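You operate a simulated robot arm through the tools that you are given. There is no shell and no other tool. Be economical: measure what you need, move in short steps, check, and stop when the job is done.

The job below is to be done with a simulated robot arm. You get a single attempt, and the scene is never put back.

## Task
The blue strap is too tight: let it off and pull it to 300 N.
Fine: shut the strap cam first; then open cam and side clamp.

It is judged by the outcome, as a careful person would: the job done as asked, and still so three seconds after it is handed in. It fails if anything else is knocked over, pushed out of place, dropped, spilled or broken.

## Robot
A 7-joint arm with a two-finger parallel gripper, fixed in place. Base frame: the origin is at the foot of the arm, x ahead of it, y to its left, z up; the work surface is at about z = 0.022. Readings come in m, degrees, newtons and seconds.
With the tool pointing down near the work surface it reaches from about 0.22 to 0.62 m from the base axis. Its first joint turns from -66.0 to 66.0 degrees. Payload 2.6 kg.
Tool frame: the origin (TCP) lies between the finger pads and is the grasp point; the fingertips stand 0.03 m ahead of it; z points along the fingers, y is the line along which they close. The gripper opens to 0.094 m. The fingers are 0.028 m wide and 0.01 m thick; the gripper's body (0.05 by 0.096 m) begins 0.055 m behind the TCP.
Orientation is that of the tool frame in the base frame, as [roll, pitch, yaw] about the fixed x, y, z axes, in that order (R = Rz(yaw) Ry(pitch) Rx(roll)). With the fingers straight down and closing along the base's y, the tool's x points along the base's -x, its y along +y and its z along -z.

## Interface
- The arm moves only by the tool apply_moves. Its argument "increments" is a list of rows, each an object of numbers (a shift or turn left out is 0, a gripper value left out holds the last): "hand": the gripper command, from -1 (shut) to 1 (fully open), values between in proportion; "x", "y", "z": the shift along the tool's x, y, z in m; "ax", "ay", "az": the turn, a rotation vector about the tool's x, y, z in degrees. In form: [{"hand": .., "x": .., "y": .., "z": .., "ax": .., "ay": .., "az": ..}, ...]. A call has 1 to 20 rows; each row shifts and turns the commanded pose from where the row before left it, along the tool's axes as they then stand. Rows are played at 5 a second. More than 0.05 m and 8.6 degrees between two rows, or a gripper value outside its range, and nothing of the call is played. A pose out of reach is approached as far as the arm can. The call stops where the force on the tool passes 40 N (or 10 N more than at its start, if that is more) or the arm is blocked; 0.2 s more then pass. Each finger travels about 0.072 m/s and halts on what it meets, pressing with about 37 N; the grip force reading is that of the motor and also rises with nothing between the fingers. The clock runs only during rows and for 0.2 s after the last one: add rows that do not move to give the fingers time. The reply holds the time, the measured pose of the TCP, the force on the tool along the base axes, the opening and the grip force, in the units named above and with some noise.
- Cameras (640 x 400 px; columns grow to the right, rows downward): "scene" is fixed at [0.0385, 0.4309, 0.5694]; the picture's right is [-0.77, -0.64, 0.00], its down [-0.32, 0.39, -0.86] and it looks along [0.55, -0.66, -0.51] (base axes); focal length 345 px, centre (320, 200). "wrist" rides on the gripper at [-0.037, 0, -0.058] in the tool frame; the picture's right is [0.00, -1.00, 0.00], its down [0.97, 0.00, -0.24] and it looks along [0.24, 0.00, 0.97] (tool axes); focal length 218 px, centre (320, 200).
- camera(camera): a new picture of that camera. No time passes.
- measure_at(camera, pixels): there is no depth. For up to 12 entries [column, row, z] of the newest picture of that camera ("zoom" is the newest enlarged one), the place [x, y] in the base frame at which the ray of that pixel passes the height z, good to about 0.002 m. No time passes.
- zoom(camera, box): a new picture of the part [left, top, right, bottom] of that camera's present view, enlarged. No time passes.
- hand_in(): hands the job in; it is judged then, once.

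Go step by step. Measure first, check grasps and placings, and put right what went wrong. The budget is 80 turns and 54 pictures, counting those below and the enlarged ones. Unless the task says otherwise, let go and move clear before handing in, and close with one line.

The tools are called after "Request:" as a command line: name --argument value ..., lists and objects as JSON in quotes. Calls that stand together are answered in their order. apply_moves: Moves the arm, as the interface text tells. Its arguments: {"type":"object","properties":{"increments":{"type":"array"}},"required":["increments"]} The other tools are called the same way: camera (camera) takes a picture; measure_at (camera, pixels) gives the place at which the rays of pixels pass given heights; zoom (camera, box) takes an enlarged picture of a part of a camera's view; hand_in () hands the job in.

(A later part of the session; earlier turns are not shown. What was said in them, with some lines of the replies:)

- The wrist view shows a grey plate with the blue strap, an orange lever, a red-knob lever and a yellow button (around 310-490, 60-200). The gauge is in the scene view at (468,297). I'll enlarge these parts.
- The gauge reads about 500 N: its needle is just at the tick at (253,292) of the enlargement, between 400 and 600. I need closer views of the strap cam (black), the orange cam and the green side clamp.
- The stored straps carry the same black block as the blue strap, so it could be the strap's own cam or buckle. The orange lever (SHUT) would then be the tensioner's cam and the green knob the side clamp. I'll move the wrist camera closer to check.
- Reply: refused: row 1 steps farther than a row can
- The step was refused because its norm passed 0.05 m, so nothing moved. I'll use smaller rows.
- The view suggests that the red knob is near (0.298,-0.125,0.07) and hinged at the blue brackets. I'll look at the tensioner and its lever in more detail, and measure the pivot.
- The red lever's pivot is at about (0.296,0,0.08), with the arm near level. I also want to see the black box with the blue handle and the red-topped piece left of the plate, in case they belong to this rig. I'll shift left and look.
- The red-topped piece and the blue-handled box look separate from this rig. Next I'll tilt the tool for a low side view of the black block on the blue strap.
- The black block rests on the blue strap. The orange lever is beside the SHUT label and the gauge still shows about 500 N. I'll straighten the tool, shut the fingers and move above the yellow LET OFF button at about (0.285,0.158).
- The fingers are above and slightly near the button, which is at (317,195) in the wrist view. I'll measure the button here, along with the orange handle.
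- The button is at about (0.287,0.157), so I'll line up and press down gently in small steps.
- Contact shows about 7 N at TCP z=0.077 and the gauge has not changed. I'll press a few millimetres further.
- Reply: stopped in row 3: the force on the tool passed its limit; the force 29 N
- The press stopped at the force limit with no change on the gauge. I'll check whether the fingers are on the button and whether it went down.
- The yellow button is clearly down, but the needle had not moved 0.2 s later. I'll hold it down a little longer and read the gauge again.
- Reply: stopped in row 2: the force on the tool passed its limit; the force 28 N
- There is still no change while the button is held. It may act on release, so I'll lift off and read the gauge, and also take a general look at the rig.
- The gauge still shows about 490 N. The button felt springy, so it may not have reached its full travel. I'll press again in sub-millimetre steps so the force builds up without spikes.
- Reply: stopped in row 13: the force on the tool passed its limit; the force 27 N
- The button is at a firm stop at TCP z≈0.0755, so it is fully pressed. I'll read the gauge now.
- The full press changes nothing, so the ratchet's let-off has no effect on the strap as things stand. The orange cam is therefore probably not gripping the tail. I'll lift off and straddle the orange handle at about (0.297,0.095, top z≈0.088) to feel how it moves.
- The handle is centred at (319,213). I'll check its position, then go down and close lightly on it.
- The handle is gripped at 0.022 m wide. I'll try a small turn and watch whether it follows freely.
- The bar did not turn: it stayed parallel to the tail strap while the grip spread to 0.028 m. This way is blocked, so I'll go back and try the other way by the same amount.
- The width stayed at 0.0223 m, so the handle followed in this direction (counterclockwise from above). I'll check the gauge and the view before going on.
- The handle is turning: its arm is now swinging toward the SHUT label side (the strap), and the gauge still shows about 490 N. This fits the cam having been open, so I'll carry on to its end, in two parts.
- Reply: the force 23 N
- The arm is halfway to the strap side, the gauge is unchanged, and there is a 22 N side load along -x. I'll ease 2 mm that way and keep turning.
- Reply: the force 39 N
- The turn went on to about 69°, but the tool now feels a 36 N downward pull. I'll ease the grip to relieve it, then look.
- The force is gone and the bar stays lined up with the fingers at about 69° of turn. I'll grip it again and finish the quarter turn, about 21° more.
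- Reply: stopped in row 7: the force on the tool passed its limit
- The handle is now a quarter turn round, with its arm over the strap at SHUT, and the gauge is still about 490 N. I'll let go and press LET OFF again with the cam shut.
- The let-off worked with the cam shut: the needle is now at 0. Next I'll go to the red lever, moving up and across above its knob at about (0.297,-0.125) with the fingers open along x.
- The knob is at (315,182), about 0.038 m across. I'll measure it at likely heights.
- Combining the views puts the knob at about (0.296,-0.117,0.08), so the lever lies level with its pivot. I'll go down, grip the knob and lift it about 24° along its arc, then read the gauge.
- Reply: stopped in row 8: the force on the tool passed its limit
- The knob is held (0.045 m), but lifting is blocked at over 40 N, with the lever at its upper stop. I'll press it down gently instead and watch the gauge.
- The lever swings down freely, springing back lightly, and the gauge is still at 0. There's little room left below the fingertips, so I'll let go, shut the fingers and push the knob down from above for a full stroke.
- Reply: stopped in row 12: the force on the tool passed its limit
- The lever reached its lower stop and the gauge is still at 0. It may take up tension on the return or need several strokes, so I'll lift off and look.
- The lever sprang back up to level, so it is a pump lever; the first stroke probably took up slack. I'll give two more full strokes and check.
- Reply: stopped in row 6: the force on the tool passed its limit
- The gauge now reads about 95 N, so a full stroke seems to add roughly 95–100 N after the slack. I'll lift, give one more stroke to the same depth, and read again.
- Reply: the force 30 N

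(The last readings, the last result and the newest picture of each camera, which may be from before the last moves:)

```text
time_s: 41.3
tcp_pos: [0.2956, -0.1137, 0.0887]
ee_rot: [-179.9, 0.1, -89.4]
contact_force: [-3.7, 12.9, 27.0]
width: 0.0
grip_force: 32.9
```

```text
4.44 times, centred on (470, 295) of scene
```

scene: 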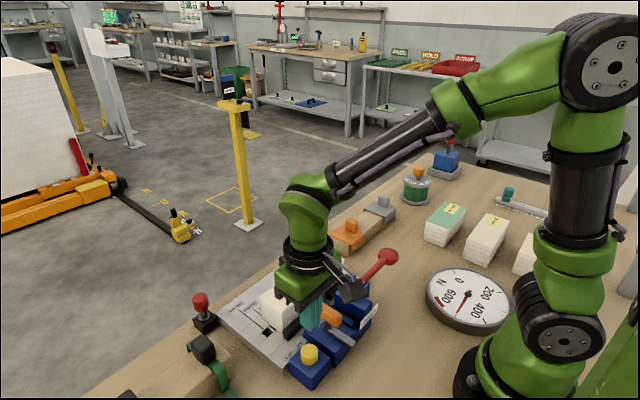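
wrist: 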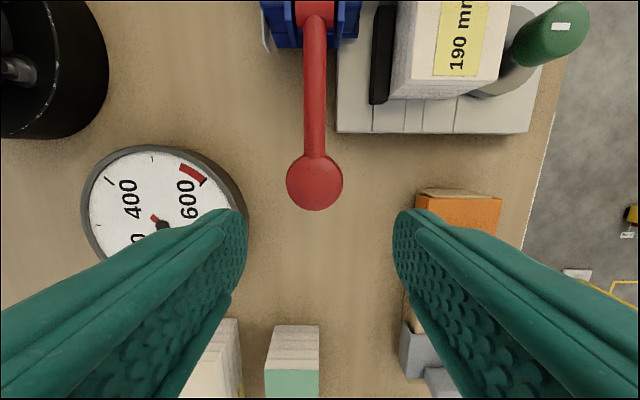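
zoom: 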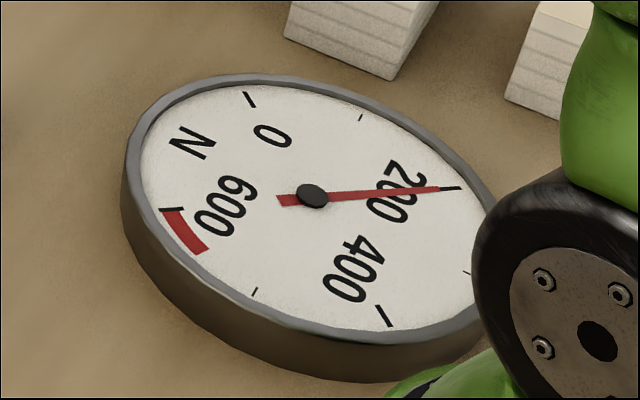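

The gauge is now exactly on 200 N, so each stroke adds 100 N. One more stroke should give 300 N.

Request:
apply_moves --increments '[{"z": -0.03}, {"z": -0.03}, {}, {}, {}, {"z": 0.02}, {"z": 0.015}, {"z": 0.013}, {"z": 0.008}, {"z": 0.003}, {"z": 0.001}, {}, {"z": -0.03}, {"z": -0.04}, {"z": -0.04}, {}]'

Request:
zoom --camera "scene" --box '[410, 250, 530, 340]'

```text
time_s: 44.7
tcp_pos: [0.2951, -0.1152, 0.1989]
ee_rot: [180.0, 0.0, -89.3]
contact_force: [1.0, -0.7, 0.2]
width: 0.0002
grip_force: 32.7
```

```text
4.44 times, centred on (470, 295) of scene
```

zoom: 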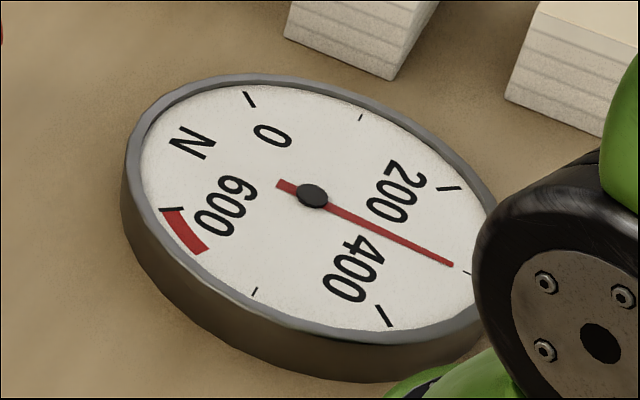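

The gauge is now on 300 N. Next I'll open the orange cam, starting by moving above its handle at (0.2955,0.097) with the fingers open along x, then gripping it.

Request:
apply_moves --increments '[{"x": -0.045, "hand": 0.0}, {"x": -0.045}, {"x": -0.045}, {"x": -0.045}, {"x": -0.032}, {}, {"z": 0.04}, {"z": 0.035}, {"z": 0.029}, {}, {"hand": -1}, {}, {}]'

```text
time_s: 47.5
tcp_pos: [0.2944, 0.0973, 0.095]
ee_rot: [-179.4, 0.2, -89.2]
contact_force: [35.3, 3.4, -19.5]
width: 0.0223
grip_force: 44.7
```

The handle is gripped at 0.022 m wide, but with a 35 N side load along +x. I'll ease the tool that way before turning back clockwise.

Request:
apply_moves --increments '[{"y": -0.002, "z": 0.001}, {"y": -0.001}, {}]'

```text
time_s: 48.3
tcp_pos: [0.2948, 0.0976, 0.0952]
ee_rot: [180.0, 0.1, -89.6]
contact_force: [-6.9, -8.0, 37.9]
width: 0.0223
grip_force: 45.4
```

Request:
apply_moves --increments '[{"z": -0.0015}, {"az": 5}, {"az": 6}, {"az": 6}, {"az": 6}, {"az": 6}, {}]'

```text
time_s: 49.9
tcp_pos: [0.2972, 0.0974, 0.0952]
ee_rot: [-180.0, 0.1, -118.5]
contact_force: [18.7, -6.0, -38.8]
width: 0.0228
grip_force: 44.7
```

It has turned 29° and follows. I'll loosen and regrip to relieve the built-up force, then go on.

Request:
apply_moves --increments '[{"hand": -0.35}, {}, {"hand": -1}, {}, {}, {"az": 6}, {"az": 6}, {"az": 6}, {"az": 6}, {}]'

```text
time_s: 52.1
tcp_pos: [0.2981, 0.0983, 0.0967]
ee_rot: [-179.8, 0.4, -142.5]
contact_force: [11.9, -15.5, 22.2]
width: 0.0224
grip_force: 45.0
```

Request:
apply_moves --increments '[{"hand": -0.35}, {}, {"hand": -1}, {}, {}, {"az": 6}, {"az": 6}, {"az": 6}, {"az": 6}, {"az": 6}, {"az": 6}, {"az": 2}, {}]'

```text
time_s: 53.8
tcp_pos: [0.2982, 0.0961, 0.0953]
ee_rot: [-179.8, 0.0, -155.6]
contact_force: [1.9, -1.2, -2.1]
width: 0.0223
grip_force: 45.2
stopped in row 8: the force on the tool passed its limit (the readings are from after the stop); the commanded pose is now the measured one
```

The turn stopped at 155.6° with the force now relieved and about 25° to go. I'll regrip and continue.

Request:
apply_moves --increments '[{"hand": -0.35}, {"y": -0.001}, {"hand": -1}, {}, {}, {"az": 4}, {"az": 4}, {"az": 4}, {"az": 4}, {"az": 4}, {"az": 4}, {}]'

```text
time_s: 56.4
tcp_pos: [0.2969, 0.0938, 0.0945]
ee_rot: [-179.9, 0.0, -179.6]
contact_force: [-3.2, 17.9, -11.3]
width: 0.0227
grip_force: 45.2
```

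The handle is back at its start angle (180°). I'll let go, rise, and move toward the green side-clamp knob at about (0.455,-0.005), then look.

Request:
apply_moves --increments '[{"hand": 0.0}, {}, {"z": -0.04}, {"z": -0.04}, {"z": -0.03}, {"y": -0.045}, {"y": -0.045, "x": -0.02}, {"x": -0.048}, {"x": -0.048}, {}, {}]'

Request:
camera --camera "wrist"

Request:
zoom --camera "scene" --box '[270, 235, 520, 390]'

```text
time_s: 58.8
tcp_pos: [0.4122, 0.0047, 0.2053]
ee_rot: [-179.9, 0.1, -179.6]
contact_force: [0.4, 0.1, -0.1]
width: 0.0473
grip_force: 0.0
```

```text
6 pictures are left
```

wrist: 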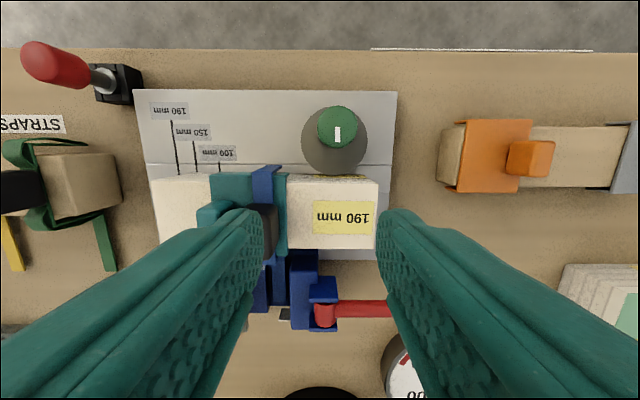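

```text
2.56 times, centred on (395, 312) of scene
```

zoom: 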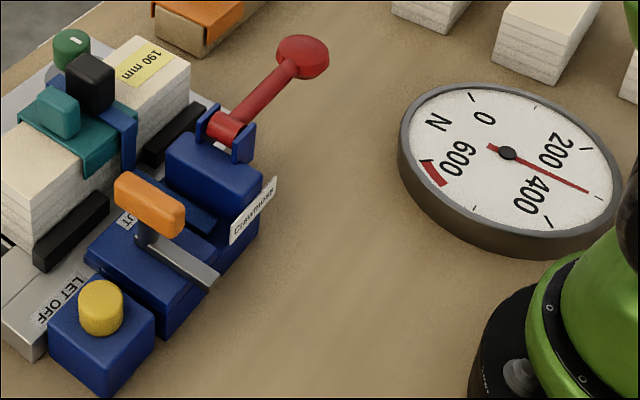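

The orange cam is back as it was, and the gauge holds 300 N. Now for the green knob, which is at (337,128) with its white mark toward the pack. I'll measure it.

Request:
measure_at --camera "wrist" --pixels '[[337, 128, 0.07], [337, 128, 0.08], [337, 128, 0.09], [337, 128, 0.1], [316, 128, 0.085], [358, 128, 0.085], [334, 140, 0.045], [334, 173, 0.045]]'

```text
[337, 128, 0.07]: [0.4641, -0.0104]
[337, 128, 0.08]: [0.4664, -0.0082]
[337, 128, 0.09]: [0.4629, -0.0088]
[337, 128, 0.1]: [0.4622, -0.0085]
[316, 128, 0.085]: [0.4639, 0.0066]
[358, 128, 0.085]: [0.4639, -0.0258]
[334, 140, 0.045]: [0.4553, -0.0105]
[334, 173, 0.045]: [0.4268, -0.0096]
```

The knob is at about (0.464,-0.010) with its top near z 0.07. I'll straddle it, go down to TCP z≈0.08, grip, and try a 24° turn.

Request:
apply_moves --increments '[{"x": -0.03, "y": -0.015, "hand": 0.2}, {"x": -0.022}, {}, {"z": 0.045}, {"z": 0.045}, {"z": 0.035}, {}, {"hand": -1}, {}, {}, {"az": -6}, {"az": -6}, {"az": -6}, {"az": -6}, {}]'

Request:
camera --camera "wrist"

```text
time_s: 62.0
tcp_pos: [0.4665, -0.0087, 0.0811]
ee_rot: [-179.9, 0.1, -155.6]
contact_force: [-0.9, 7.1, 1.2]
width: 0.0332
grip_force: 45.4
```

```text
4 pictures are left
```

wrist: 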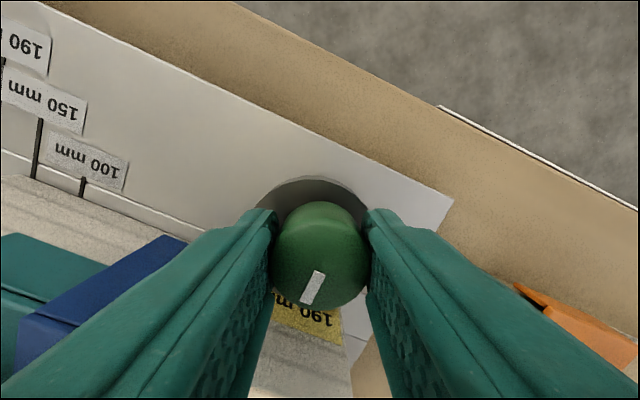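

The mark still points at the pack relative to the plate, so the knob slipped and is blocked that way. I'll turn it the other way, 90° clockwise from above.

Request:
apply_moves --increments '[{"az": 6}, {"az": 6}, {"az": 6}, {"az": 6}, {"az": 6}, {"az": 6}, {"az": 6}, {"az": 6}, {"az": 6}, {"az": 6}, {"az": 6}, {"az": 6}, {"az": 6}, {"az": 6}, {"az": 6}, {}]'

Request:
camera --camera "wrist"

```text
time_s: 65.4
tcp_pos: [0.4654, -0.0117, 0.0803]
ee_rot: [-179.8, 0.3, 114.3]
contact_force: [-2.7, -17.7, 4.3]
width: 0.0333
grip_force: 45.7
```

```text
3 pictures are left
```

wrist: 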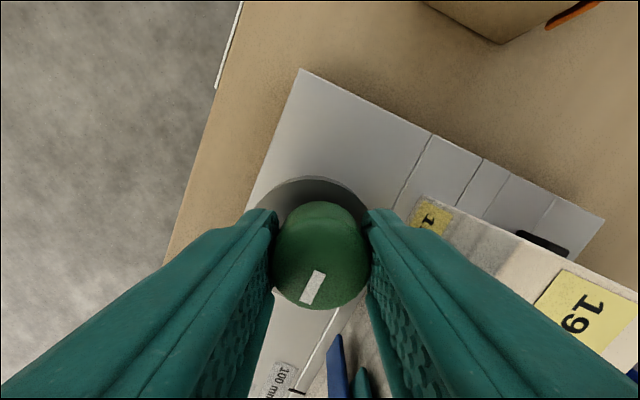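

The mark turned with the fingers through 90°, and a gap has opened beside the pack, so the side clamp is releasing. I'll nudge a few degrees toward its end stop, let go, rise clear and check everything.

Request:
apply_moves --increments '[{"az": 5}, {"az": 5}, {}, {"hand": 0.0}, {}, {"z": -0.04}, {"z": -0.04}, {"z": -0.045}, {"z": -0.045}, {"z": -0.02}, {}]'

Request:
camera --camera "wrist"

```text
time_s: 67.8
tcp_pos: [0.4667, -0.008, 0.2702]
ee_rot: [180.0, 0.2, 104.4]
contact_force: [0.8, 0.0, 0.4]
width: 0.0469
grip_force: 0.1
```

```text
2 pictures are left
```

wrist: 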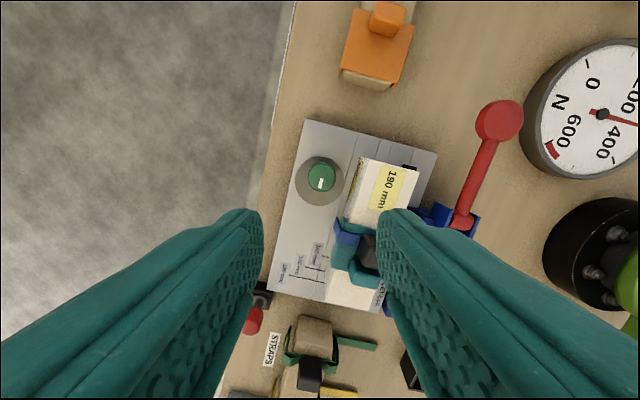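

The clamp's mark now points along +y and its disc stands clear of the pack. I'll take one last scene view to confirm the gauge and the cam.

Request:
camera --camera "scene"

```text
1 pictures are left
```

scene: 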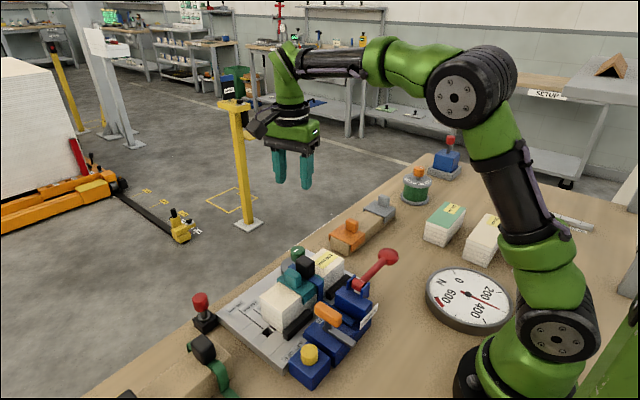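

The gauge (468,297) still reads 300 N, the orange cam and side clamp are open, nothing else looks moved, and the arm is clear. I'll hand in now.

Request:
hand_in

```text
The job is handed in.
```

The blue strap was let off and pulled to 300 N with its cam shut; the cam and the side clamp were then opened, and the gauge still read 300 N at hand-in.
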